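You operate a simulated robot arm through the tools that you are given. There is no shell and no other tool. Be economical: measure what you need, move in short steps, check, and stop when the job is done.

Carry out the task below with a simulated two-armed robot. There is one attempt and no reset: what you move stays moved.

TASK
Set up the leak tester with the 0.55 mA block from the console drawer.
Fine: clamp the block in the block dock, trim the check display to the block's value, close the drawer. Set down upright: what you pick out.

The check looks at the end state, three seconds after you hand in, the way a careful person would. Anything else that was tipped, shoved, dropped, spilled or broken makes it a failure.

THE ROBOT
Two 7-joint arms with two-finger parallel grippers on one trunk that stands fixed in place. Base frame: the origin is at the foot of the trunk, x ahead of it, y to its left, z up; the work surface is at about z = 0.8. Readings come in m, degrees, newtons and seconds.
The left shoulder is at [0.071, 0.156, 1.205], the right one opposite. Payload 3.91 kg a hand.
The tool frame of a hand sits at the grasp point between the pads (the TCP): z along the fingers, y along the line on which they close. The tips reach 0.03 m beyond it. Largest opening 0.11 m; finger width 0.02, thickness 0.01; the body of the gripper, 0.048 by 0.112 m, starts 0.055 m behind the TCP.
Orientation is told as [roll, pitch, yaw] about the base's x, y, z axes, in that order, counted from this pose: with the fingers straight down and closing along the base's y, the tool's x points along the base's -x, its y along +y and its z along -z.

THE INTERFACE
- The arms move only by the tool servo_tool. It takes "left_increments", "right_increments" or both (then of equal length, played together; a hand with none holds still); each is one flat list of numbers, 7 for each row, row after row: the shift along the tool's x, y, z in units of 25 mm (1.0 is 25 mm), then the turn, a rotation vector about the tool's x, y, z in units of 5 degrees (1.0 is 5 degrees), then the opening, from 0 (shut) to 1 (fully open). In form: [tx, ty, tz, ax, ay, az, grip, tx, ty, tz, ax, ay, az, grip, ...]. A call has 1 to 10 rows; each row shifts and turns the commanded pose from where the row before left it, along the tool's axes as they then stand. A call with a number of a shift or a turn outside -1 to 1 is refused whole. A row lasts 0.2 s, in which the tool goes at most 0.05 m and 8.6 degrees; a call with a longer step from one row to the next is refused whole, and so is a gripper value outside its range. Where a pose cannot be reached the arm comes as near as it can. A force on the tool above 40 N (or 10 N above the force at the start of the call, whichever is more), or a blocked arm, ends the call early, and 0.2 s more pass. Each finger travels about 0.108 m/s and halts on what it meets, pressing with about 39 N; the grip force reading is that of the motor and also rises with nothing between the fingers. The clock runs only during rows and for 0.2 s after the last one: add rows that do not move to give the fingers time. The reply holds the time, the measured pose of the TCP, the force on the tool along the base axes, the opening and the grip force, in the units named above and with some noise, with the torque about the TCP (base axes, N m) and any sound that the robot's microphone picked up, and new pictures: "views" is both (left out), scene, wrist or none (wrist: the cameras of the hands that moved).
- Cameras (640 x 400 px; columns grow to the right, rows downward): "scene" is now at [0.1317, 0.052, 1.4287]; the picture's right is [0.43, -0.90, -0.00], its down [-0.56, -0.27, -0.78] and it looks along [0.70, 0.34, -0.63] (base axes); focal length 251 px, centre (320, 200). "left" rides on the left gripper at [0.072, -0.017, -0.103] in its tool frame; the picture's right is [0.23, 0.97, 0.00], its down [-0.76, 0.18, -0.62] and it looks along [-0.61, 0.14, 0.78] (tool axes); focal length 222 px, centre (320, 200). "right" rides on the right gripper at [0.072, 0.017, -0.103] in its tool frame; the picture's right is [-0.23, 0.97, 0.00], its down [-0.76, -0.18, -0.62] and it looks along [-0.61, -0.14, 0.78] (tool axes); focal length 222 px, centre (320, 200). There is no depth. A picture from a camera that has moved, and an enlarged one, comes with that camera's place and axes in the base frame and with its lens. The place of the scene camera against the robot may be out by one fixed shift of up to 0.018 m in any direction.
- move_column(by): slides the trunk up (or, below 0, down) by that many m; the arms and the scene camera ride with it, the base frame stays. It gives what a move gives, with no picture.
- head_to(pan, tilt): turns the head with the scene camera to pan (to the left, within 86 degrees either way) and tilt (down, from -29 to 69), counted from straight ahead of the robot. It gives what a move gives, and a new picture of the scene camera.
- enlarge(camera, box): a new picture of the part [left, top, right, bottom] of that camera's present view, enlarged. The clock stands still meanwhile.
- sign_off(): hands the job in; it is judged then, once.

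Go step by step. Nothing tells you positions but the pictures and the camera data: compare them with the known pose of the tool, close in by small moves and look again before you grip or let go. The budget is 120 turns and 200 pictures, counting those below and the enlarged ones. Unless the task says otherwise, let go and move clear before handing in, and close with one line.

The tools are called after "Call:" as name(argument=value, ...) on one line, values as JSON. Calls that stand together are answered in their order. servo_tool: Moves the arms, as the interface text tells. Its arguments: {"type":"object","properties":{"left_increments":{"type":"array","items":{"type":"number"}},"right_increments":{"type":"array","items":{"type":"number"}},"views":{"type":"string","enum":["both","scene","wrist","none"]}},"required":[]} The other tools are called the same way: move_column (by) slides the trunk up or down; head_to (pan, tilt) turns the head that bears the scene camera; enlarge (camera, box) takes an enlarged picture of a part of a camera's view; sign_off () hands the job in.

At the start:

```text
time: 0.0
left_eef_pos: [0.6185, 0.5163, 1.2314]
left_orientation: [0.1, 0.0, 0.1]
left_contact_force: [0.0, 0.0, 0.0]
left_moment: [-0.01, 0.0, -0.03]
left_width: 0.1098
left_grasp_force: 0.0
right_eef_pos: [0.7333, -0.0913, 1.2617]
right_orientation: [-0.1, 0.0, -0.1]
right_contact_force: [1.2, 0.0, -0.4]
right_moment: [-0.02, -0.02, -0.02]
right_width: 0.11
right_grasp_force: 0.1
trunk travel left (down, up): [-0.65, 0.29]
head pan, tilt: [25.6, 38.7]
```

scene: 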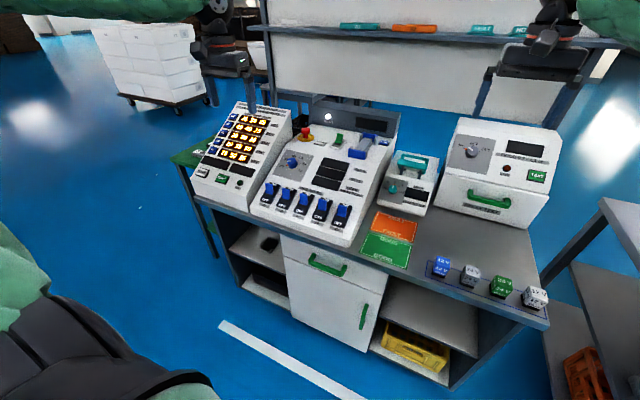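
right: 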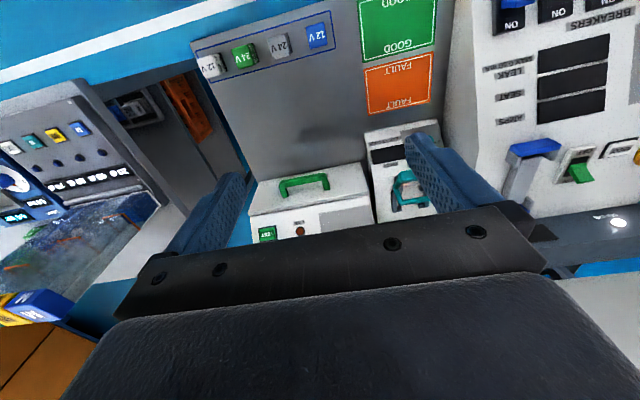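
left: 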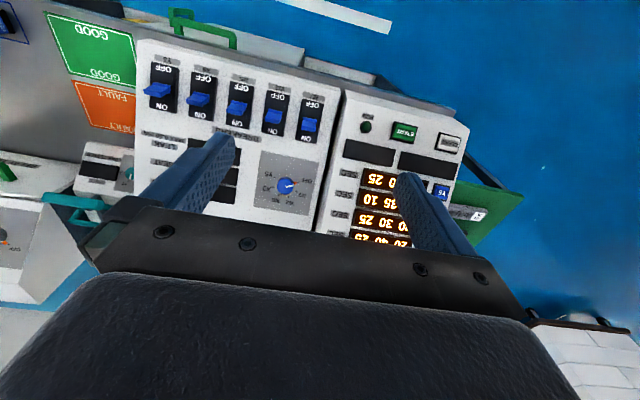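

I see a console with switches, a small box with a teal lever, a tester box at right with a green-handled drawer, and some blocks. I'll enlarge to read labels.

Call:
enlarge(camera="scene", box=[360, 110, 580, 248])

Call:
enlarge(camera="scene", box=[190, 95, 410, 233])

Call:
enlarge(camera="scene", box=[270, 200, 560, 380])

```text
2.90 times, centred on (470, 179) of scene
camera zoom: at [0.1317, 0.052, 1.4287], right [0.43, -0.9, 0.0], down [-0.56, -0.27, -0.78], along [0.7, 0.34, -0.63], focal length 728 px, centre (-115, 261)
```

zoom: 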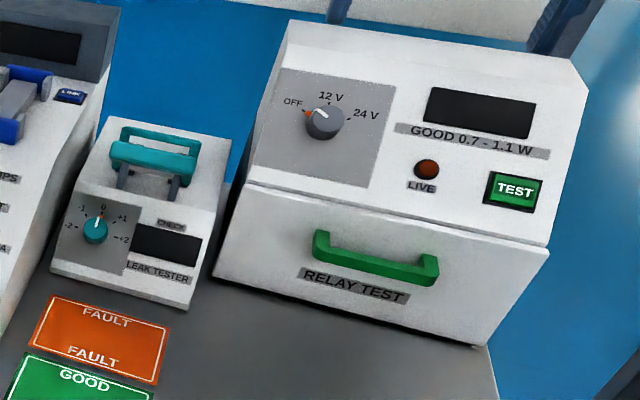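

```text
2.90 times, centred on (300, 164) of scene
camera zoom: at [0.1317, 0.052, 1.4287], right [0.43, -0.9, 0.0], down [-0.56, -0.27, -0.78], along [0.7, 0.34, -0.63], focal length 728 px, centre (378, 304)
```

zoom: 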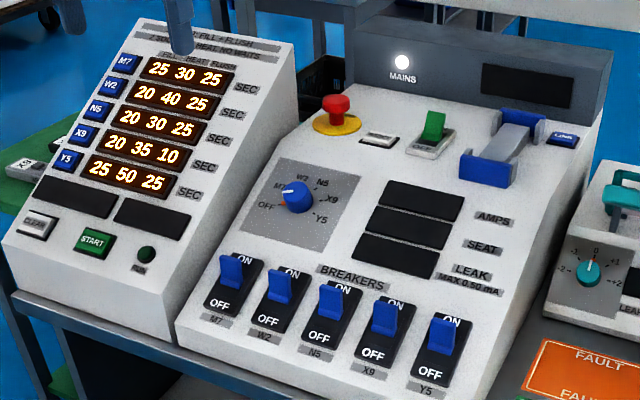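

```text
2.21 times, centred on (415, 290) of scene
camera zoom: at [0.1317, 0.052, 1.4287], right [0.43, -0.9, 0.0], down [-0.56, -0.27, -0.78], along [0.7, 0.34, -0.63], focal length 554 px, centre (110, 1)
```

zoom: 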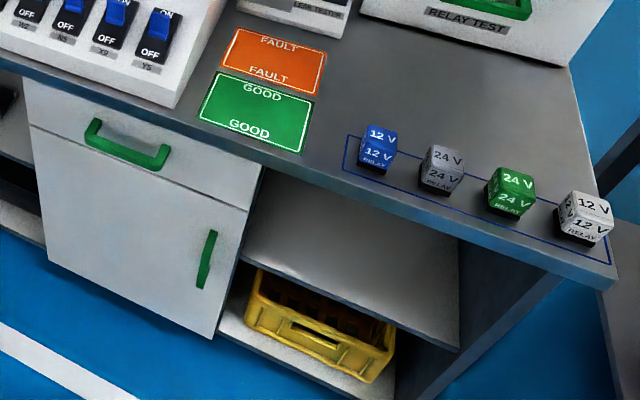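

The leak tester is the small teal-clamped box at about (0.97, 0.08), and the drawer is the one under the console with its green handle near (0.60, 0.25, 0.73). I'll bring the left hand over the drawer and turn it, and look down with the head.

Call:
servo_tool(left_increments=[0.5, -0.8, 0.5, 0, 0, -1, 0.6, 0.5, -0.8, 0.5, 0, 0, 0, 0.6, 0.4, -0.8, 0.6, 0, 0, 0, 0.6, 0.4, -0.8, 0.6, 0, 0, 0, 0.6, 0.4, -0.8, 0.6, 0, 0, 0, 0.6, 0.4, -0.8, 0.6, 0, 0, 0, 0.6, 0.4, -0.8, 0.6, 0, 0, 0, 0.6, 0.4, -0.8, 0.6, 0, 0, 0, 0.6, 0.4, -0.8, 0.6, 0, 0, 0, 0.6, 0.4, -0.8, 0.6, 0, 0, 0, 0.6], views="none")

Call:
servo_tool(left_increments=[0, 0, 0, 0, 0, -1, 0.6, 0, 0, 0, 0, 0, -1, 0.6, 0, 0, 0, 0, 0, -1, 0.6, 0, 0, 0, 0, 0, -1, 0.6, 0, 0, 0, 0, 0, -1, 0.6, 0, 0, 0, 0, 0, -1, 0.6, 0, 0, 0, 0, 0, -1, 0.6, 0, 0, 0, 0, 0, -1, 0.6, 0, 0, 0, 0, 0, -1, 0.6], views="none")

Call:
servo_tool(left_increments=[0, 0, 0, 0, 0, -1, 0.6, 0, 0, 0, 0, 0, -1, 0.6, 0, 0, 0, 0, 0, -1, 0.6, 0, 0, 0, 0, 0, -1, 0.6, 0, 0, 0, 0, 0, -1, 0.6, 0, 0, 0, 0, 0, -1, 0.6, 0, 0, 0, 0, 0, -1, 0.6, 0, 0, 0, 0, 0, -1, 0.6], views="wrist")

Call:
head_to(pan=25, tilt=60)

```text
time: 2.2
left_eef_pos: [0.5294, 0.3093, 1.0869]
left_orientation: [0.0, 0.1, 5.1]
left_contact_force: [0.9, -0.1, -0.3]
left_moment: [-0.01, 0.0, -0.01]
left_width: 0.0658
left_grasp_force: 0.0
right_eef_pos: [0.7345, -0.0923, 1.2619]
right_orientation: [0.0, 0.1, -0.1]
right_contact_force: [0.7, 0.3, -0.3]
right_moment: [0.03, 0.01, -0.03]
right_width: 0.11
right_grasp_force: 0.0
trunk travel left (down, up): [-0.65, 0.29]
head pan, tilt: [25.6, 38.7]
```

```text
time: 4.2
left_eef_pos: [0.5296, 0.31, 1.0873]
left_orientation: [0.0, 0.0, 50.1]
left_contact_force: [-0.7, 0.6, -0.8]
left_moment: [-0.02, 0.0, 0.0]
left_width: 0.0661
left_grasp_force: 0.1
right_eef_pos: [0.7327, -0.0921, 1.2625]
right_orientation: [-0.1, 0.0, 0.0]
right_contact_force: [-0.3, -0.6, 0.1]
right_moment: [0.0, 0.01, -0.01]
right_width: 0.1098
right_grasp_force: 0.1
trunk travel left (down, up): [-0.65, 0.29]
head pan, tilt: [25.6, 38.7]
```

```text
time: 6.0
left_eef_pos: [0.5303, 0.3096, 1.0891]
left_orientation: [-0.1, 0.0, 90.1]
left_contact_force: [0.7, 0.5, 0.0]
left_moment: [0.01, -0.01, 0.0]
left_width: 0.0659
left_grasp_force: 0.0
right_eef_pos: [0.7342, -0.0924, 1.2619]
right_orientation: [0.0, -0.1, 0.0]
right_contact_force: [-0.5, -0.9, -0.4]
right_moment: [-0.02, -0.01, 0.04]
right_width: 0.11
right_grasp_force: 0.0
trunk travel left (down, up): [-0.65, 0.29]
head pan, tilt: [25.6, 38.7]
camera left: at [0.5453, 0.2377, 1.1901], right [-0.97, -0.23, 0.0], down [-0.18, 0.76, 0.62], along [-0.14, 0.61, -0.78], focal length 222 px, centre (320, 200)
```

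left: 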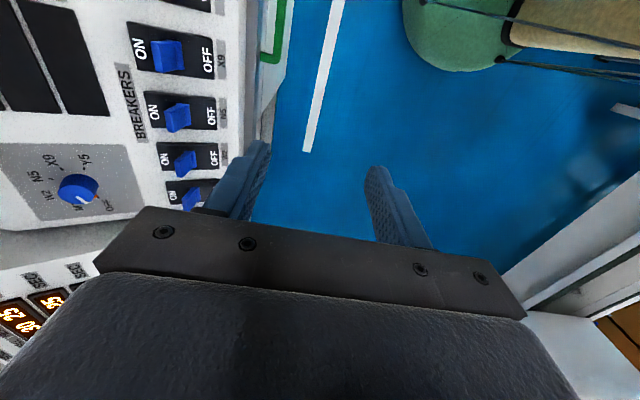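

```text
time: 6.8
left_eef_pos: [0.5301, 0.3098, 1.0882]
left_orientation: [0.0, 0.1, 90.1]
left_contact_force: [-0.5, 0.5, 0.2]
left_moment: [0.02, -0.03, 0.02]
left_width: 0.0662
left_grasp_force: 0.0
right_eef_pos: [0.7341, -0.0917, 1.262]
right_orientation: [0.0, -0.1, 0.0]
right_contact_force: [0.4, -0.3, 0.1]
right_moment: [0.01, 0.0, -0.03]
right_width: 0.1101
right_grasp_force: 0.0
trunk travel left (down, up): [-0.65, 0.29]
head pan, tilt: [25.0, 60.0]
camera scene: at [0.1147, 0.043, 1.4001], right [0.42, -0.91, 0.0], down [-0.78, -0.37, -0.5], along [0.45, 0.21, -0.87], focal length 251 px, centre (320, 200)
```

scene: 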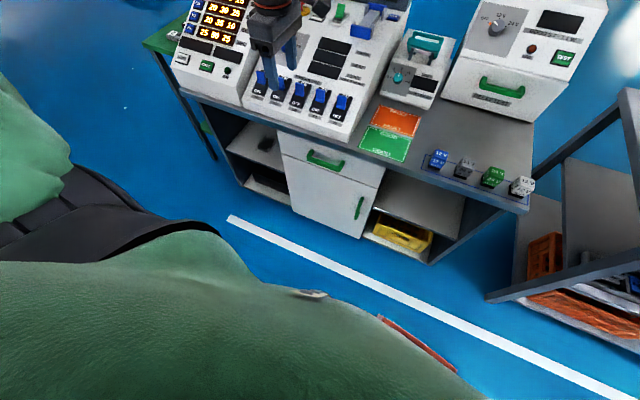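

The handle bar spans roughly y 0.19–0.31 at z≈0.74, x≈0.61. I'll pitch the left hand 45° and lower it in front of the handle for a close look.

Call:
servo_tool(left_increments=[0, 0, 0, 1, 0, 0, 0.6, 0, 0, 0, 1, 0, 0, 0.6, 0, 0, 0, 1, 0, 0, 0.6, 0, 0, 0, 1, 0, 0, 0.6, 0, 0, 0, 1, 0, 0, 0.6, 0, 0, 0, 1, 0, 0, 0.6, 0, 0, 0, 1, 0, 0, 0.6, 0, 0, 0, 1, 0, 0, 0.6, 0, 0, 0, 1, 0, 0, 0.6], views="none")

Call:
servo_tool(left_increments=[0.3, 0.84, 0.63, 0, 0, 0, 0.6, 0.3, 0.84, 0.63, 0, 0, 0, 0.6, 0.3, 0.84, 0.63, 0, 0, 0, 0.6, 0.3, 0.84, 0.63, 0, 0, 0, 0.6, 0.3, 0.84, 0.63, 0, 0, 0, 0.6, 0.3, 0.84, 0.63, 0, 0, 0, 0.6, 0.3, 0.84, 0.63, 0, 0, 0, 0.6, 0.3, 0.84, 0.63, 0, 0, 0, 0.6])

```text
time: 8.8
left_eef_pos: [0.5921, 0.3231, 1.0945]
left_orientation: [-45.1, 0.2, 90.1]
left_contact_force: [0.6, 0.6, -0.6]
left_moment: [-0.02, -0.01, -0.02]
left_width: 0.066
left_grasp_force: 0.1
left hand out of reach, approached as far as the arm can: row 5, 6, 7, 8, 9
right_eef_pos: [0.7344, -0.0904, 1.262]
right_orientation: [-0.1, -0.1, 0.0]
right_contact_force: [0.5, -0.3, -0.8]
right_moment: [-0.03, -0.04, -0.01]
right_width: 0.1101
right_grasp_force: 0.1
trunk travel left (down, up): [-0.65, 0.29]
head pan, tilt: [25.0, 60.0]
```

```text
time: 10.7
left_eef_pos: [0.566, 0.3581, 0.9486]
left_orientation: [-45.0, 0.1, 89.8]
left_contact_force: [-0.1, 0.3, -0.9]
left_moment: [0.02, -0.01, -0.03]
left_width: 0.0661
left_grasp_force: 0.1
left hand out of reach, approached as far as the arm can: row 1, 2, 3, 4, 5, 6, 7, 8
right_eef_pos: [0.7337, -0.0917, 1.262]
right_orientation: [0.0, 0.0, 0.0]
right_contact_force: [0.0, 0.1, 1.0]
right_moment: [-0.01, 0.03, -0.04]
right_width: 0.1098
right_grasp_force: 0.0
trunk travel left (down, up): [-0.65, 0.29]
head pan, tilt: [25.0, 60.0]
camera scene: at [0.1145, 0.0436, 1.4], right [0.42, -0.91, 0.0], down [-0.79, -0.37, -0.5], along [0.45, 0.21, -0.87], focal length 251 px, centre (320, 200)
camera left: at [0.5039, 0.2867, 1.0324], right [-0.69, -0.23, -0.69], down [-0.56, 0.76, 0.32], along [0.45, 0.61, -0.65], focal length 222 px, centre (320, 200)
```

scene: 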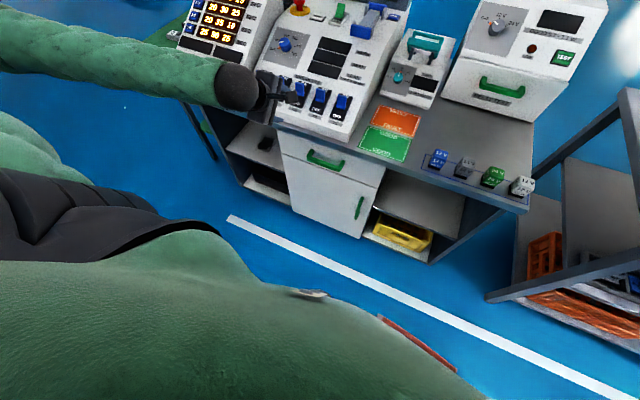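
left: 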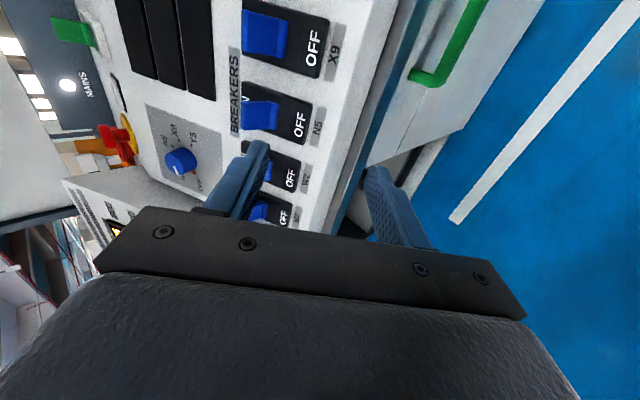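

The pitched pose is too close to the shoulder; raising the trunk should give the arm room. Raise by 0.25 and look.

Call:
move_column(by=0.25)

Call:
servo_tool(left_increments=[0, 0, 0, 0, 0, 0, 0.6], views="scene")

```text
time: 13.2
left_eef_pos: [0.5674, 0.3592, 1.1989]
left_orientation: [-45.0, 0.0, 89.8]
left_contact_force: [-0.2, -0.1, -0.3]
left_moment: [0.03, 0.02, 0.01]
left_width: 0.066
left_grasp_force: 0.1
right_eef_pos: [0.7345, -0.092, 1.5112]
right_orientation: [0.0, 0.0, 0.1]
right_contact_force: [0.2, 0.3, 0.8]
right_moment: [-0.01, -0.01, 0.02]
right_width: 0.1099
right_grasp_force: 0.1
trunk travel left (down, up): [-0.9, 0.04]
head pan, tilt: [25.0, 60.0]
```

```text
time: 13.6
left_eef_pos: [0.5674, 0.359, 1.1996]
left_orientation: [-44.9, 0.0, 89.8]
left_contact_force: [0.0, -0.5, -0.2]
left_moment: [-0.03, 0.0, 0.0]
left_width: 0.0658
left_grasp_force: 0.2
right_eef_pos: [0.7326, -0.0911, 1.5141]
right_orientation: [-0.1, 0.1, 0.0]
right_contact_force: [0.4, -0.3, 0.7]
right_moment: [0.0, -0.01, 0.04]
right_width: 0.1097
right_grasp_force: 0.0
trunk travel left (down, up): [-0.9, 0.04]
head pan, tilt: [25.0, 60.0]
camera scene: at [0.1145, 0.043, 1.65], right [0.42, -0.91, 0.0], down [-0.79, -0.37, -0.5], along [0.45, 0.21, -0.87], focal length 251 px, centre (320, 200)
```

scene: 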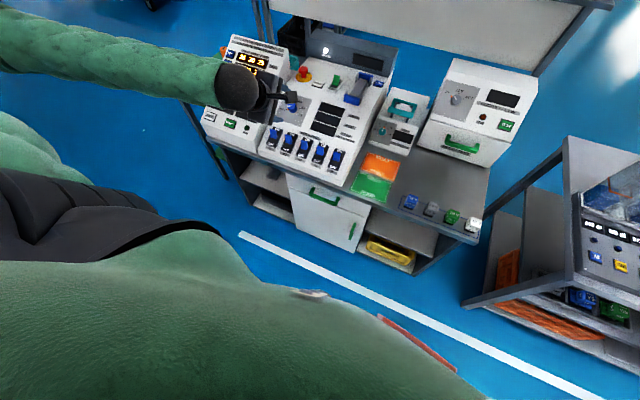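

Now lower the hand to about (0.50, 0.25, 0.84).

Call:
servo_tool(left_increments=[0.311, 0.863, 0.592, 0, 0, 0, 0.6, 0.311, 0.863, 0.592, 0, 0, 0, 0.6, 0.311, 0.863, 0.592, 0, 0, 0, 0.6, 0.311, 0.863, 0.592, 0, 0, 0, 0.6, 0.311, 0.863, 0.592, 0, 0, 0, 0.6, 0.311, 0.863, 0.592, 0, 0, 0, 0.6, 0.311, 0.863, 0.592, 0, 0, 0, 0.6], views="none")

Call:
servo_tool(left_increments=[0.311, 0.863, 0.592, 0, 0, 0, 0.6, 0.311, 0.863, 0.592, 0, 0, 0, 0.6, 0.311, 0.863, 0.592, 0, 0, 0, 0.6, 0.311, 0.863, 0.592, 0, 0, 0, 0.6, 0.311, 0.863, 0.592, 0, 0, 0, 0.6, 0.311, 0.863, 0.592, 0, 0, 0, 0.6, 0.311, 0.863, 0.592, 0, 0, 0, 0.6])

```text
time: 15.2
left_eef_pos: [0.5048, 0.4137, 1.0992]
left_orientation: [-44.8, 0.1, 89.7]
left_contact_force: [0.3, -0.8, -0.3]
left_moment: [0.0, 0.03, -0.03]
left_width: 0.0661
left_grasp_force: 0.0
left hand out of reach, approached as far as the arm can: row 1, 2, 3, 4, 5, 6, 7
right_eef_pos: [0.7329, -0.0916, 1.5128]
right_orientation: [0.1, 0.0, 0.1]
right_contact_force: [-1.2, -0.5, 0.0]
right_moment: [0.0, -0.06, -0.01]
right_width: 0.11
right_grasp_force: 0.1
trunk travel left (down, up): [-0.9, 0.04]
head pan, tilt: [25.0, 60.0]
```

```text
time: 16.8
left_eef_pos: [0.4587, 0.388, 0.9436]
left_orientation: [-44.9, -0.2, 89.8]
left_contact_force: [0.4, -1.1, -0.5]
left_moment: [0.0, 0.0, 0.0]
left_width: 0.0662
left_grasp_force: 0.0
left hand out of reach, approached as far as the arm can: row 1, 2
right_eef_pos: [0.7337, -0.0932, 1.5137]
right_orientation: [0.1, 0.0, 0.0]
right_contact_force: [0.1, -0.8, -0.5]
right_moment: [0.0, -0.01, -0.03]
right_width: 0.11
right_grasp_force: 0.0
trunk travel left (down, up): [-0.9, 0.04]
head pan, tilt: [25.0, 60.0]
camera scene: at [0.1143, 0.0416, 1.6502], right [0.42, -0.91, 0.0], down [-0.79, -0.36, -0.5], along [0.45, 0.21, -0.87], focal length 251 px, centre (320, 200)
camera left: at [0.3957, 0.3151, 1.0271], right [-0.69, -0.22, -0.69], down [-0.56, 0.76, 0.32], along [0.45, 0.61, -0.65], focal length 222 px, centre (320, 200)
```

scene: 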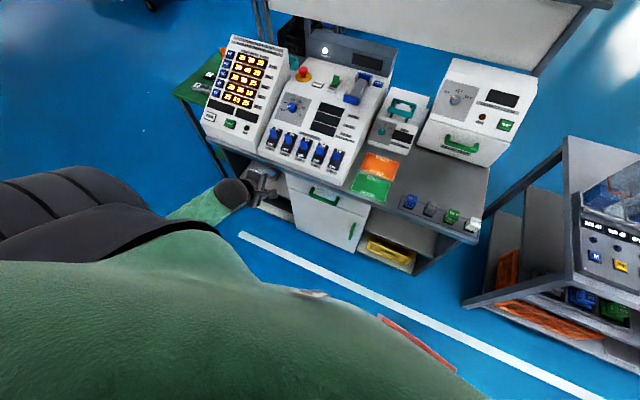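
left: 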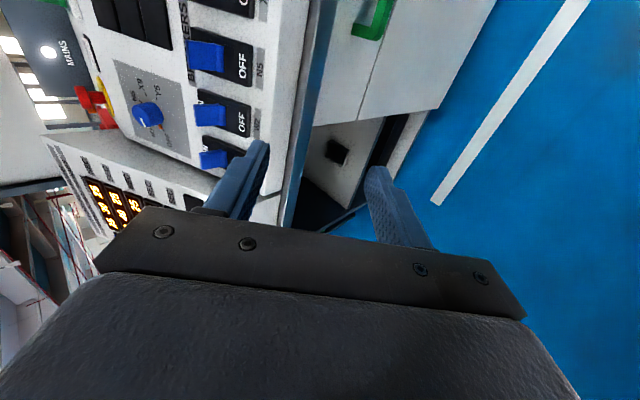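

The handle bar's left end is near (0.585, 0.30, 0.74). I move toward a pre-grasp 10 cm back along the approach.

Call:
servo_tool(left_increments=[0.79, 0.315, 0.76, 0, 0, 0, 0.5, 0.79, 0.315, 0.76, 0, 0, 0, 0.5, 0.79, 0.315, 0.76, 0, 0, 0, 0.5, 0.79, 0.315, 0.76, 0, 0, 0, 0.5, 0.79, 0.315, 0.76, 0, 0, 0, 0.5, 0.79, 0.315, 0.76, 0, 0, 0, 0.5, 0.79, 0.315, 0.76, 0, 0, 0, 0.5])

Call:
enlarge(camera="scene", box=[220, 130, 420, 255])

```text
time: 18.4
left_eef_pos: [0.5133, 0.2525, 0.8072]
left_orientation: [-44.9, 0.0, 89.9]
left_contact_force: [-1.0, -0.8, -0.1]
left_moment: [0.03, -0.02, 0.0]
left_width: 0.0549
left_grasp_force: 0.0
right_eef_pos: [0.7332, -0.0849, 1.5139]
right_orientation: [-0.2, 0.1, -0.1]
right_contact_force: [-0.9, 0.7, 0.2]
right_moment: [-0.03, 0.01, -0.03]
right_width: 0.11
right_grasp_force: 0.1
trunk travel left (down, up): [-0.9, 0.04]
head pan, tilt: [25.0, 60.0]
camera scene: at [0.1137, 0.0499, 1.6502], right [0.42, -0.91, 0.0], down [-0.78, -0.37, -0.5], along [0.45, 0.21, -0.87], focal length 251 px, centre (320, 200)
camera left: at [0.4496, 0.1799, 0.891], right [-0.69, -0.22, -0.69], down [-0.56, 0.76, 0.32], along [0.45, 0.6, -0.65], focal length 222 px, centre (320, 200)
```

scene: 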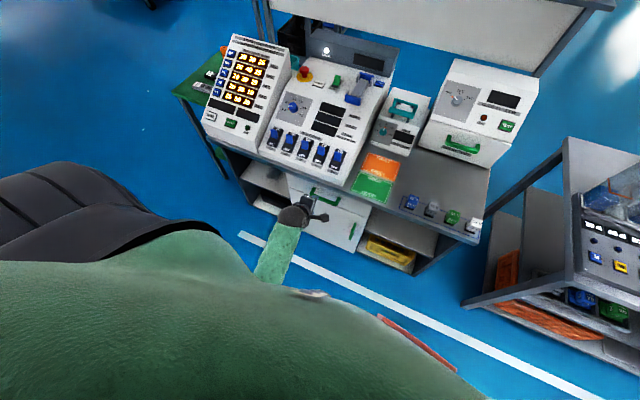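
left: 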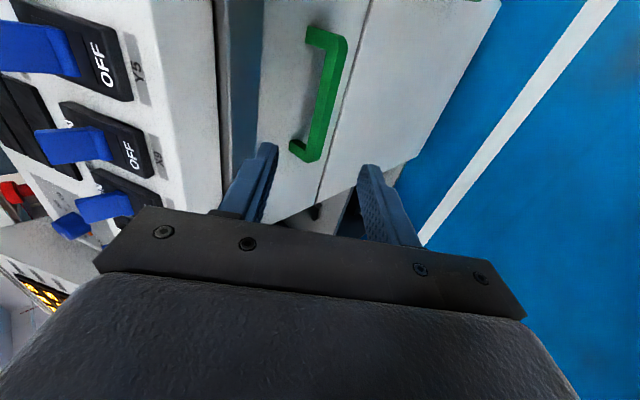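

```text
3.20 times, centred on (320, 192) of scene
camera zoom: at [0.1137, 0.0499, 1.6502], right [0.42, -0.91, 0.0], down [-0.78, -0.37, -0.5], along [0.45, 0.21, -0.87], focal length 804 px, centre (320, 224)
```

zoom: 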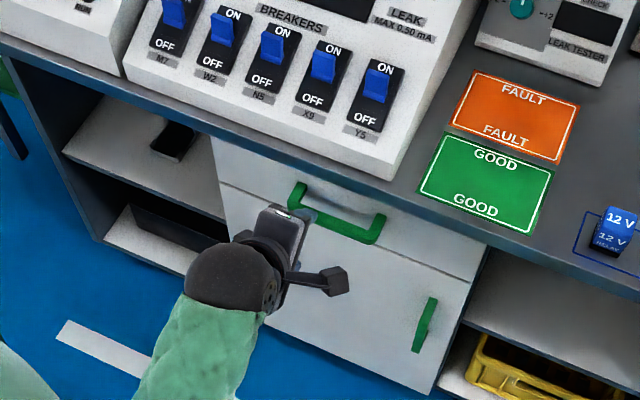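

The bar solves to about (0.61, 0.185–0.315, 0.70) with ~4.5 cm standoff. I move in most of the way and look.

Call:
servo_tool(left_increments=[0, 0.07, 0.95, 0, 0, 0, 0.5, 0, 0.07, 0.95, 0, 0, 0, 0.5, 0, 0.07, 0.95, 0, 0, 0, 0.5, 0, 0.07, 0.95, 0, 0, 0, 0.5], views="wrist")

```text
time: 19.6
left_eef_pos: [0.5527, 0.2979, 0.7186]
left_orientation: [-43.0, -5.0, 87.8]
left_contact_force: [-0.3, -2.3, -0.8]
left_moment: [0.07, -0.02, 0.04]
left_width: 0.0548
left_grasp_force: 0.0
right_eef_pos: [0.732, -0.0871, 1.5128]
right_orientation: [-0.2, 0.0, -0.2]
right_contact_force: [0.9, -1.6, -1.1]
right_moment: [0.23, 0.11, 0.03]
right_width: 0.1101
right_grasp_force: 0.1
trunk travel left (down, up): [-0.9, 0.04]
head pan, tilt: [25.0, 60.0]
stopped in row 4 (left hand): the arm was blocked; the commanded pose is now the measured one
camera left: at [0.4899, 0.2216, 0.798], right [-0.72, -0.14, -0.68], down [-0.53, 0.75, 0.4], along [0.46, 0.65, -0.61], focal length 222 px, centre (320, 200)
```

left: 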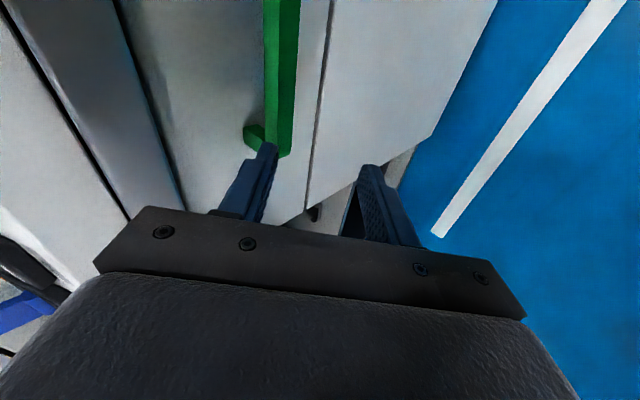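

The arm (likely elbow) blocked with no tool contact, displacing the hand sideways. I back off and go to a steeper 30° tilt, which folds the arm less.

Call:
servo_tool(left_increments=[0, -0.5, -0.9, 0, 0, 0, 0.5, 0, -0.5, -0.9, -1, 0, 0, 0.5, 0, -0.3, -0.9, -1, 0, 0, 0.5, 0, 0, -0.5, -1, 0, 0, 0.5, 0, 0, 0, 0, 0, 0, 0.5], views="both")

```text
time: 20.6
left_eef_pos: [0.5213, 0.3696, 0.7963]
left_orientation: [-29.2, -13.2, 84.9]
left_contact_force: [-0.3, -0.6, -0.2]
left_moment: [0.07, 0.02, 0.04]
left_width: 0.0549
left_grasp_force: 0.1
right_eef_pos: [0.7361, -0.0861, 1.5084]
right_orientation: [-0.4, 0.1, -0.4]
right_contact_force: [1.6, -3.2, -0.5]
right_moment: [0.2, 0.12, -0.01]
right_width: 0.1101
right_grasp_force: 0.0
trunk travel left (down, up): [-0.9, 0.04]
head pan, tilt: [25.0, 60.0]
stopped in row 4 (left hand): the arm was blocked; the commanded pose is now the measured one
camera scene: at [0.1158, 0.0515, 1.6471], right [0.42, -0.91, 0.01], down [-0.79, -0.37, -0.5], along [0.45, 0.21, -0.87], focal length 251 px, centre (320, 200)
camera left: at [0.4767, 0.2792, 0.874], right [-0.86, -0.04, -0.51], down [-0.4, 0.67, 0.62], along [0.32, 0.74, -0.59], focal length 222 px, centre (320, 200)
```

scene: 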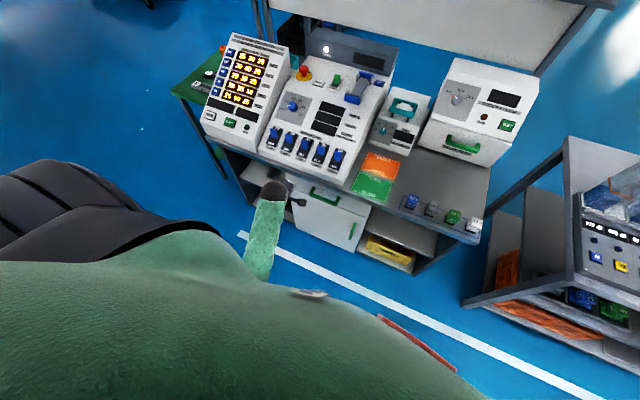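
left: 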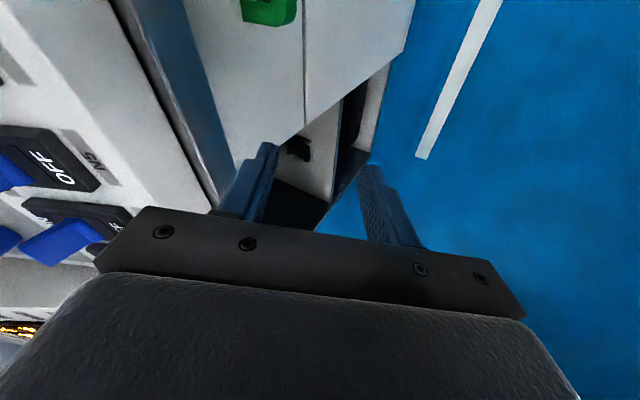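

The left arm is pressing against the trunk in this wrist configuration. I lift it clear and will unwind to try the opposite yaw.

Call:
servo_tool(left_increments=[-0.47, -0.48, -0.9, 0, 0, 0, 0.5, -0.47, -0.48, -0.9, 0, 0, 0, 0.5, -0.47, -0.48, -0.9, 0, 0, 0, 0.5, -0.47, -0.48, -0.9, 0, 0, 0, 0.5, -0.47, -0.48, -0.9, 0, 0, 0, 0.5, -0.47, -0.48, -0.9, 0, 0, 0, 0.5, -0.47, -0.48, -0.9, 0, 0, 0, 0.5, -0.47, -0.48, -0.9, 0, 0, 0, 0.5, -0.47, -0.48, -0.9, 0, 0, 0, 0.5], views="none")

```text
time: 22.8
left_eef_pos: [0.5196, 0.4413, 1.0543]
left_orientation: [-28.5, -16.4, 85.1]
left_contact_force: [-0.6, -0.8, -0.2]
left_moment: [-0.04, -0.05, -0.02]
left_width: 0.0549
left_grasp_force: 0.1
right_eef_pos: [0.7375, -0.0889, 1.5134]
right_orientation: [-0.2, 0.0, -0.2]
right_contact_force: [-0.5, 0.1, 0.4]
right_moment: [-0.02, -0.02, -0.02]
right_width: 0.11
right_grasp_force: 0.1
trunk travel left (down, up): [-0.9, 0.04]
head pan, tilt: [25.0, 60.0]
stopped in row 9 (left hand): the arm was blocked; the commanded pose is now the measured one
```

Call:
servo_tool(left_increments=[0, 0, 0, -0.95, 0, 0, 0.5, 0, 0, 0, -0.95, 0, 0, 0.5, 0, 0, 0, -0.95, 0, 0, 0.5, 0, 0, 0, -0.95, 0, 0, 0.5, 0, 0, 0, -0.95, 0, 0, 0.5, 0, 0, 0, -0.95, 0, 0, 0.5, 0, 0, 0, 0, 0.82, 0, 0.5, 0, 0, 0, 0, 0.82, 0, 0.5, 0, 0, 0, 0, 0.82, 0, 0.5, 0, 0, 0, 0, 0.82, 0, 0.5], views="none")

Call:
servo_tool(left_increments=[0, 0, 0, 0, 0, 1, 0.5, 0, 0, 0, 0, 0, 1, 0.5, 0, 0, 0, 0, 0, 1, 0.5, 0, 0, 0, 0, 0, 1, 0.5, 0, 0, 0, 0, 0, 1, 0.5, 0, 0, 0, 0, 0, 1, 0.5, 0, 0, 0, 0, 0, 1, 0.5, 0, 0, 0, 0, 0, 1, 0.5, 0, 0, 0, 0, 0, 1, 0.5, 0, 0, 0, 0, 0, 1, 0.5], views="none")

Call:
servo_tool(left_increments=[0, 0, 0, 0, 0, 1, 0.5, 0, 0, 0, 0, 0, 1, 0.5, 0, 0, 0, 0, 0, 1, 0.5, 0, 0, 0, 0, 0, 1, 0.5, 0, 0, 0, 0, 0, 1, 0.5, 0, 0, 0, 0, 0, 1, 0.5, 0, 0, 0, 0, 0, 1, 0.5], views="scene")

```text
time: 24.3
left_eef_pos: [0.5005, 0.5188, 1.0818]
left_orientation: [2.6, -23.4, 86.6]
left_contact_force: [-0.5, 0.1, 0.2]
left_moment: [-0.02, 0.04, 0.02]
left_width: 0.0549
left_grasp_force: 0.1
right_eef_pos: [0.7394, -0.0922, 1.5113]
right_orientation: [0.1, 0.1, -0.1]
right_contact_force: [-0.2, 0.8, 0.2]
right_moment: [0.01, 0.05, 0.01]
right_width: 0.1102
right_grasp_force: 0.0
trunk travel left (down, up): [-0.9, 0.04]
head pan, tilt: [25.0, 60.0]
stopped in row 7 (left hand): the arm was blocked; the commanded pose is now the measured one
```

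```text
time: 26.5
left_eef_pos: [0.5008, 0.5203, 1.0825]
left_orientation: [19.8, -13.1, 34.8]
left_contact_force: [0.7, 1.5, -0.3]
left_moment: [0.0, 0.02, 0.03]
left_width: 0.0552
left_grasp_force: 0.1
right_eef_pos: [0.7374, -0.0927, 1.5116]
right_orientation: [0.0, 0.1, 0.0]
right_contact_force: [0.2, -0.1, 0.3]
right_moment: [-0.01, -0.02, -0.02]
right_width: 0.1101
right_grasp_force: 0.0
trunk travel left (down, up): [-0.9, 0.04]
head pan, tilt: [25.0, 60.0]
```

```text
time: 28.1
left_eef_pos: [0.5013, 0.5188, 1.0836]
left_orientation: [23.7, 0.4, 2.2]
left_contact_force: [-0.6, -0.8, -0.2]
left_moment: [0.01, 0.01, 0.02]
left_width: 0.055
left_grasp_force: 0.0
right_eef_pos: [0.7363, -0.0932, 1.5125]
right_orientation: [0.0, 0.1, -0.1]
right_contact_force: [0.3, 0.2, -0.3]
right_moment: [0.03, 0.0, -0.01]
right_width: 0.11
right_grasp_force: 0.1
trunk travel left (down, up): [-0.9, 0.04]
head pan, tilt: [25.0, 60.0]
camera scene: at [0.1148, 0.0428, 1.65], right [0.42, -0.91, 0.0], down [-0.79, -0.37, -0.5], along [0.45, 0.21, -0.87], focal length 251 px, centre (320, 200)
```

scene: 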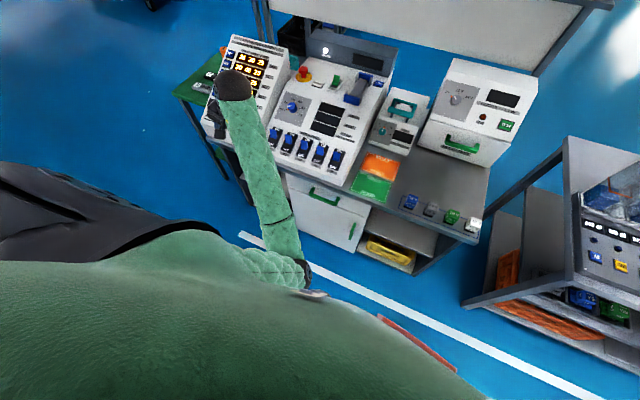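

The elbow has swung inward in front of the torso, explaining the blockage. I level the hand, lift, and turn yaw the other way so the elbow goes outward.

Call:
servo_tool(left_increments=[0, 0, 0, 0.95, 0, 0, 0.5, 0, 0, 0, 0.95, 0, 0, 0.5, 0, 0, 0, 0.95, 0, 0, 0.5, 0, 0, 0, 0.95, 0, 0, 0.5, 0, 0, 0, 0.95, 0, 0, 0.5, -0.6, 0, -0.9, 0, 0, 0.5, 0.5, -0.6, 0, -0.9, 0, 0, 0, 0.5, -0.6, 0, -0.9, 0, 0, 0, 0.5, -0.6, 0, -0.9, 0, 0, 0, 0.5, 0, 0, -0.9, 0, 0, 0, 0.5], views="none")

Call:
servo_tool(left_increments=[0, 0, 0, 0, 0, 1, 0.5, 0, 0, 0, 0, 0, 1, 0.5, 0, 0, 0, 0, 0, 1, 0.5, 0, 0, 0, 0, 0, 1, 0.5, 0, 0, 0, 0, 0, 1, 0.5, 0, 0, 0, 0, 0, 1, 0.5, 0, 0, 0, 0, 0, 1, 0.5, 0, 0, 0, 0, 0, 1, 0.5, 0, 0, 0, 0, 0, 1, 0.5, 0, 0, 0, 0, 0, 1, 0.5], views="none")

Call:
servo_tool(left_increments=[0, 0, 0, 0, 0, 1, 0.5, 0, 0, 0, 0, 0, 1, 0.5, 0, 0, 0, 0, 0, 1, 0.5, 0, 0, 0, 0, 0, 1, 0.5, 0, 0, 0, 0, 0, 1, 0.5, 0, 0, 0, 0, 0, 1, 0.5, 0, 0, 0, 0, 0, 1, 0.5, 0, 0, 0, 0, 0, 1, 0.5], views="scene")

```text
time: 30.3
left_eef_pos: [0.5604, 0.5173, 1.1957]
left_orientation: [-0.3, 0.3, -0.3]
left_contact_force: [0.6, 0.7, 0.5]
left_moment: [-0.02, 0.01, -0.02]
left_width: 0.055
left_grasp_force: 0.0
right_eef_pos: [0.738, -0.0936, 1.5106]
right_orientation: [0.0, 0.2, -0.1]
right_contact_force: [-0.4, -0.3, 0.7]
right_moment: [0.04, 0.01, -0.02]
right_width: 0.1099
right_grasp_force: 0.0
trunk travel left (down, up): [-0.9, 0.04]
head pan, tilt: [25.0, 60.0]
```

```text
time: 32.5
left_eef_pos: [0.5613, 0.5203, 1.1959]
left_orientation: [-0.1, 0.1, -50.3]
left_contact_force: [0.5, -1.2, 0.6]
left_moment: [0.0, 0.01, 0.01]
left_width: 0.0552
left_grasp_force: 0.1
right_eef_pos: [0.7379, -0.0913, 1.5111]
right_orientation: [0.0, 0.1, -0.1]
right_contact_force: [0.3, 0.5, -0.3]
right_moment: [-0.02, -0.03, 0.01]
right_width: 0.1099
right_grasp_force: 0.1
trunk travel left (down, up): [-0.9, 0.04]
head pan, tilt: [25.0, 60.0]
```

```text
time: 34.3
left_eef_pos: [0.5841, 0.5137, 1.1853]
left_orientation: [0.4, 0.4, -89.2]
left_contact_force: [0.2, 0.2, 0.2]
left_moment: [-0.02, 0.01, 0.0]
left_width: 0.0551
left_grasp_force: 0.1
left hand out of reach, approached as far as the arm can: row 8
right_eef_pos: [0.7377, -0.0938, 1.5112]
right_orientation: [0.1, 0.1, -0.1]
right_contact_force: [0.4, -0.1, -0.2]
right_moment: [0.01, 0.01, -0.01]
right_width: 0.11
right_grasp_force: 0.0
trunk travel left (down, up): [-0.9, 0.04]
head pan, tilt: [25.0, 60.0]
camera scene: at [0.1156, 0.0427, 1.65], right [0.42, -0.91, 0.0], down [-0.79, -0.37, -0.5], along [0.45, 0.21, -0.87], focal length 251 px, centre (320, 200)
```

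scene: 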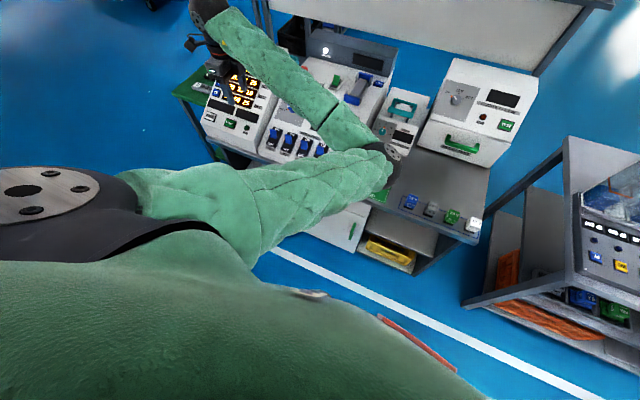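

The elbow is now inward. I'll unwind the yaw and raise/extend the left hand back to a home-like posture, and see whether the elbow recovers.

Call:
servo_tool(left_increments=[0, 0, -0.5, 0, 0, -1, 0.5, 0, 0, -0.5, 0, 0, -1, 0.5, 0, 0, -0.5, 0, 0, -1, 0.5, 0, 0, -0.5, 0, 0, -1, 0.5, 0, 0, -0.5, 0, 0, -1, 0.5, 0, 0, -0.5, 0, 0, -1, 0.5, 0, 0, -0.5, 0, 0, -1, 0.5, 0, 0, -0.5, 0, 0, -1, 0.5, 0, 0, -0.5, 0, 0, -1, 0.5, 0, 0, -0.5, 0, 0, -1, 0.5], views="none")

Call:
servo_tool(left_increments=[0, 0, -0.5, 0, 0, -1, 0.5, 0, 0, -0.5, 0, 0, -1, 0.5, 0, 0, -0.5, 0, 0, -1, 0.5, 0, 0, -0.5, 0, 0, -1, 0.5, 0, 0, -0.5, 0, 0, -1, 0.5, 0, 0, -0.5, 0, 0, -1, 0.5, 0, 0, -0.5, 0, 0, -1, 0.5, 0, 0, -0.5, 0, 0, -1, 0.5], views="none")

Call:
head_to(pan=25, tilt=40)

```text
time: 36.5
left_eef_pos: [0.5836, 0.511, 1.3057]
left_orientation: [-0.2, 0.1, -40.1]
left_contact_force: [-0.5, -0.8, -0.7]
left_moment: [0.0, 0.04, 0.01]
left_width: 0.0548
left_grasp_force: 0.2
right_eef_pos: [0.7378, -0.0919, 1.5129]
right_orientation: [0.0, 0.0, -0.1]
right_contact_force: [0.2, 0.8, -0.1]
right_moment: [0.03, 0.0, 0.01]
right_width: 0.1099
right_grasp_force: 0.0
trunk travel left (down, up): [-0.9, 0.04]
head pan, tilt: [25.0, 60.0]
```

```text
time: 38.3
left_eef_pos: [0.5845, 0.5097, 1.405]
left_orientation: [0.1, 0.1, -0.1]
left_contact_force: [-0.3, -0.1, -0.8]
left_moment: [0.01, 0.01, 0.0]
left_width: 0.0548
left_grasp_force: 0.1
right_eef_pos: [0.7375, -0.0935, 1.512]
right_orientation: [-0.1, 0.1, -0.1]
right_contact_force: [0.8, 0.4, -0.3]
right_moment: [0.0, 0.01, 0.02]
right_width: 0.11
right_grasp_force: 0.1
trunk travel left (down, up): [-0.9, 0.04]
head pan, tilt: [25.0, 60.0]
```

```text
time: 39.1
left_eef_pos: [0.5854, 0.5095, 1.4029]
left_orientation: [-0.1, 0.2, -0.2]
left_contact_force: [-0.1, -0.3, 0.9]
left_moment: [0.0, -0.01, 0.01]
left_width: 0.0554
left_grasp_force: 0.0
right_eef_pos: [0.7393, -0.0918, 1.5117]
right_orientation: [-0.1, 0.1, 0.0]
right_contact_force: [0.6, 0.3, 0.6]
right_moment: [-0.02, 0.01, -0.03]
right_width: 0.1101
right_grasp_force: 0.1
trunk travel left (down, up): [-0.9, 0.04]
head pan, tilt: [25.0, 40.0]
camera scene: at [0.1317, 0.0506, 1.6767], right [0.42, -0.91, 0.0], down [-0.58, -0.27, -0.77], along [0.69, 0.32, -0.64], focal length 251 px, centre (320, 200)
```

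scene: 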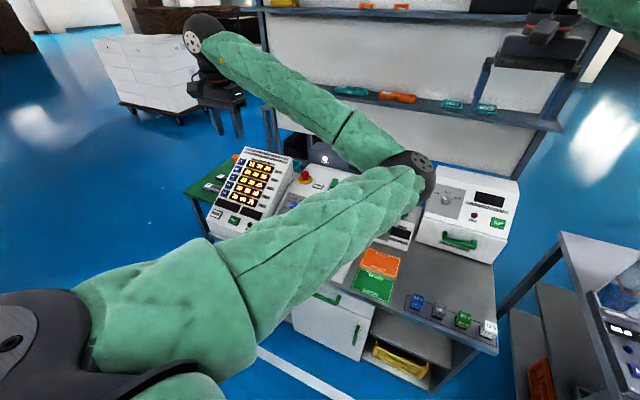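

The left elbow is still inward. Let me look at the right arm's (still-home) posture for reference.

Call:
head_to(pan=-30, tilt=10)

```text
time: 40.4
left_eef_pos: [0.5844, 0.5098, 1.4041]
left_orientation: [0.0, 0.2, -0.1]
left_contact_force: [0.1, -0.7, 0.7]
left_moment: [0.01, 0.0, 0.0]
left_width: 0.0552
left_grasp_force: 0.0
right_eef_pos: [0.7376, -0.0938, 1.5111]
right_orientation: [0.0, 0.2, -0.2]
right_contact_force: [0.3, 0.3, 0.5]
right_moment: [-0.02, -0.03, 0.02]
right_width: 0.1102
right_grasp_force: 0.0
trunk travel left (down, up): [-0.9, 0.04]
head pan, tilt: [-30.0, 10.0]
camera scene: at [0.1352, -0.0318, 1.7244], right [-0.5, -0.87, 0.0], down [-0.15, 0.09, -0.98], along [0.85, -0.49, -0.17], focal length 251 px, centre (320, 200)
```

scene: 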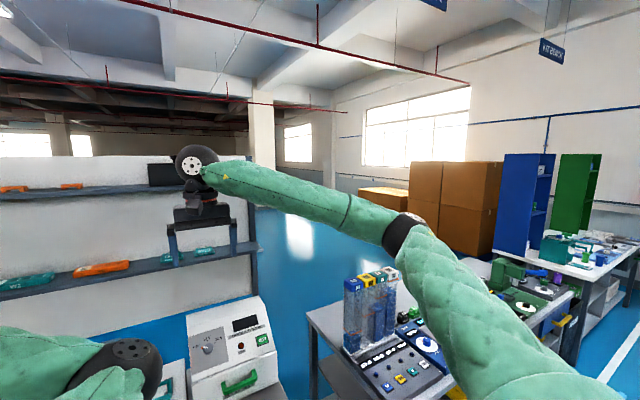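

The home posture is elbow outward. I'll try unwinding the left: yaw +90 at this height and see where the elbow goes.

Call:
servo_tool(left_increments=[0, 0, 0, 0, 0, -1, 0.5, 0, 0, 0, 0, 0, -1, 0.5, 0, 0, 0, 0, 0, -1, 0.5, 0, 0, 0, 0, 0, -1, 0.5, 0, 0, 0, 0, 0, -1, 0.5, 0, 0, 0, 0, 0, -1, 0.5, 0, 0, 0, 0, 0, -1, 0.5, 0, 0, 0, 0, 0, -1, 0.5, 0, 0, 0, 0, 0, -1, 0.5, 0, 0, 0, 0, 0, -1, 0.5], views="none")

Call:
servo_tool(left_increments=[0, 0, 0, 0, 0, -1, 0.5, 0, 0, 0, 0, 0, -1, 0.5, 0, 0, 0, 0, 0, -1, 0.5, 0, 0, 0, 0, 0, -1, 0.5, 0, 0, 0, 0, 0, -1, 0.5, 0, 0, 0, 0, 0, -1, 0.5, 0, 0, 0, 0, 0, -1, 0.5, 0, 0, 0, 0, 0, -1, 0.5], views="none")

Call:
head_to(pan=25, tilt=30)

```text
time: 42.6
left_eef_pos: [0.5858, 0.5095, 1.4041]
left_orientation: [0.1, 0.2, 49.7]
left_contact_force: [0.6, 0.2, -0.3]
left_moment: [-0.01, -0.05, 0.01]
left_width: 0.0553
left_grasp_force: 0.0
right_eef_pos: [0.7371, -0.0917, 1.5106]
right_orientation: [0.0, 0.1, -0.1]
right_contact_force: [0.5, -0.7, 0.4]
right_moment: [0.0, -0.01, 0.02]
right_width: 0.1098
right_grasp_force: 0.0
trunk travel left (down, up): [-0.9, 0.04]
head pan, tilt: [-30.0, 10.0]
```

```text
time: 44.4
left_eef_pos: [0.5839, 0.5098, 1.4037]
left_orientation: [0.2, 0.2, 90.0]
left_contact_force: [-0.4, 0.8, 0.3]
left_moment: [0.02, -0.01, 0.0]
left_width: 0.0551
left_grasp_force: 0.1
right_eef_pos: [0.7379, -0.0925, 1.511]
right_orientation: [0.0, 0.2, -0.1]
right_contact_force: [0.2, -0.4, -0.4]
right_moment: [0.0, 0.0, 0.0]
right_width: 0.1103
right_grasp_force: 0.1
trunk travel left (down, up): [-0.9, 0.04]
head pan, tilt: [-30.0, 10.0]
```

```text
time: 45.6
left_eef_pos: [0.5855, 0.5101, 1.4034]
left_orientation: [0.3, 0.1, 89.8]
left_contact_force: [0.2, -0.3, -0.1]
left_moment: [-0.03, -0.02, -0.02]
left_width: 0.0549
left_grasp_force: 0.1
right_eef_pos: [0.7369, -0.0918, 1.5108]
right_orientation: [0.0, 0.1, -0.2]
right_contact_force: [-0.7, -0.3, 0.0]
right_moment: [-0.03, 0.0, -0.01]
right_width: 0.11
right_grasp_force: 0.0
trunk travel left (down, up): [-0.9, 0.04]
head pan, tilt: [25.0, 30.0]
camera scene: at [0.1366, 0.0527, 1.6921], right [0.42, -0.91, 0.0], down [-0.45, -0.21, -0.87], along [0.79, 0.37, -0.5], focal length 251 px, centre (320, 200)
```

scene: 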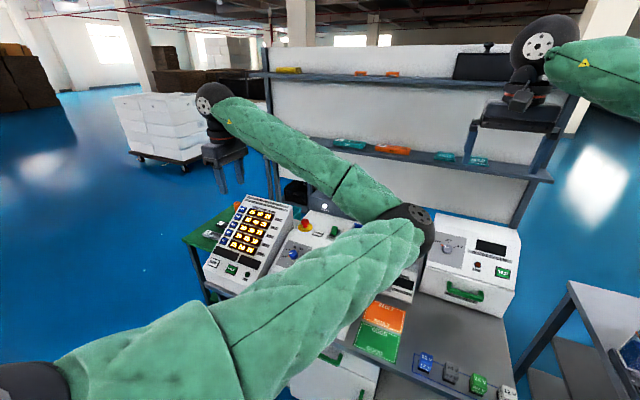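

The elbow is stable inward; that configuration may well serve the drawer (elbow in front, clear of the trunk). I bring the hand down to about (0.52, 0.25, 1.10).

Call:
servo_tool(left_increments=[0.743, 0.186, 0.857, 0, 0, 0, 0.5, 0.743, 0.186, 0.857, 0, 0, 0, 0.5, 0.743, 0.186, 0.857, 0, 0, 0, 0.5, 0.743, 0.186, 0.857, 0, 0, 0, 0.5, 0.743, 0.186, 0.857, 0, 0, 0, 0.5, 0.743, 0.186, 0.857, 0, 0, 0, 0.5, 0.743, 0.186, 0.857, 0, 0, 0, 0.5], views="none")

Call:
servo_tool(left_increments=[0.743, 0.186, 0.857, 0, 0, 0, 0.5, 0.743, 0.186, 0.857, 0, 0, 0, 0.5, 0.743, 0.186, 0.857, 0, 0, 0, 0.5, 0.743, 0.186, 0.857, 0, 0, 0, 0.5, 0.743, 0.186, 0.857, 0, 0, 0, 0.5, 0.743, 0.186, 0.857, 0, 0, 0, 0.5, 0.743, 0.186, 0.857, 0, 0, 0, 0.5], views="none")

Call:
head_to(pan=10, tilt=45)

```text
time: 47.2
left_eef_pos: [0.5556, 0.5139, 1.2566]
left_orientation: [0.1, 0.0, 89.7]
left_contact_force: [0.7, 0.6, 0.1]
left_moment: [0.01, 0.01, -0.01]
left_width: 0.0549
left_grasp_force: 0.0
left hand out of reach, approached as far as the arm can: row 1, 2, 3, 4, 5, 6, 7
right_eef_pos: [0.7376, -0.0923, 1.5117]
right_orientation: [0.1, 0.1, 0.0]
right_contact_force: [0.4, 0.1, 0.4]
right_moment: [0.03, -0.01, 0.03]
right_width: 0.1102
right_grasp_force: 0.1
trunk travel left (down, up): [-0.9, 0.04]
head pan, tilt: [25.0, 30.0]
```

```text
time: 49.0
left_eef_pos: [0.5685, 0.5308, 1.1679]
left_orientation: [-7.2, -0.8, 92.0]
left_contact_force: [0.0, -0.6, 0.7]
left_moment: [-0.01, 0.0, -0.01]
left_width: 0.0553
left_grasp_force: 0.0
left hand out of reach, approached as far as the arm can: row 1, 2, 3, 4, 5, 6, 7
right_eef_pos: [0.7389, -0.0928, 1.5115]
right_orientation: [0.0, 0.1, -0.2]
right_contact_force: [-0.6, -0.2, 1.0]
right_moment: [-0.01, -0.02, -0.02]
right_width: 0.1102
right_grasp_force: 0.2
trunk travel left (down, up): [-0.9, 0.04]
head pan, tilt: [25.0, 30.0]
stopped in row 7 (left hand): the arm was blocked; the commanded pose is now the measured one
```

```text
time: 49.8
left_eef_pos: [0.5685, 0.5321, 1.168]
left_orientation: [-7.0, -0.8, 92.0]
left_contact_force: [-0.2, 0.1, 0.5]
left_moment: [-0.01, -0.02, -0.01]
left_width: 0.0549
left_grasp_force: 0.0
right_eef_pos: [0.7383, -0.0923, 1.5111]
right_orientation: [0.0, 0.1, -0.2]
right_contact_force: [0.2, 0.0, 0.1]
right_moment: [-0.03, 0.04, -0.03]
right_width: 0.1099
right_grasp_force: 0.1
trunk travel left (down, up): [-0.9, 0.04]
head pan, tilt: [10.0, 45.0]
camera scene: at [0.1345, 0.0289, 1.6695], right [0.17, -0.98, 0.0], down [-0.7, -0.12, -0.71], along [0.7, 0.12, -0.71], focal length 251 px, centre (320, 200)
```

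scene: 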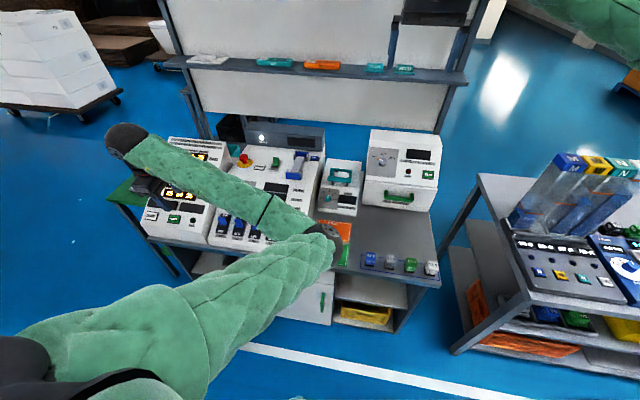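

The left arm sits at a joint limit and cannot come inward, so the right arm will do the work. I park the left hand up and outward first.

Call:
servo_tool(left_increments=[-0.4, 0, -1, 0, 0, 0, 0.5, -0.8, 0, -1, 0, 0, 0, 0.5, -0.8, 0, -1, 0, 0, 0.5, 0.5, -0.8, 0, -1, 0, 0, 0.5, 0.5, -0.9, 0, -1, 0, 0, 0.5, 0.5, -0.9, 0, -1, 0, 0, 0.5, 0.5, -0.9, 0, -1, 0, 0, 0.5, 0.5, -0.9, 0, -1, 0, 0, 0.5, 0.5, -0.9, 0, -1, 0, 0, 0.5, 0.5, -0.9, 0, -1, 0, 0, 0.5, 0.5], views="scene")

```text
time: 52.0
left_eef_pos: [0.5572, 0.7269, 1.4196]
left_orientation: [-6.5, -3.0, 71.8]
left_contact_force: [0.0, -0.3, 0.7]
left_moment: [-0.01, -0.02, 0.01]
left_width: 0.055
left_grasp_force: 0.1
right_eef_pos: [0.7375, -0.0915, 1.5119]
right_orientation: [0.0, 0.2, -0.1]
right_contact_force: [-0.1, 0.1, 0.0]
right_moment: [0.02, -0.04, -0.02]
right_width: 0.1098
right_grasp_force: 0.1
trunk travel left (down, up): [-0.9, 0.04]
head pan, tilt: [10.0, 45.0]
camera scene: at [0.1341, 0.0295, 1.6694], right [0.17, -0.98, 0.0], down [-0.7, -0.12, -0.71], along [0.7, 0.12, -0.71], focal length 251 px, centre (320, 200)
```

scene: 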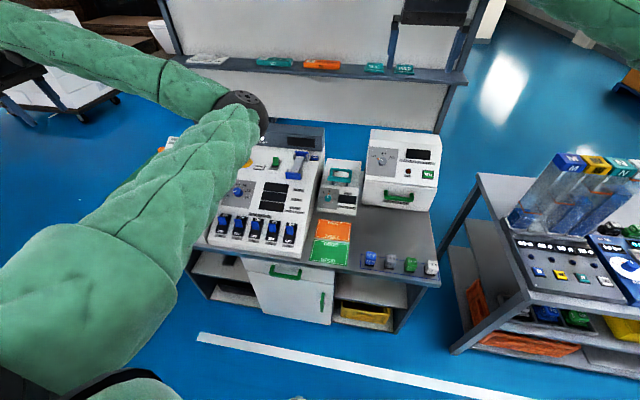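

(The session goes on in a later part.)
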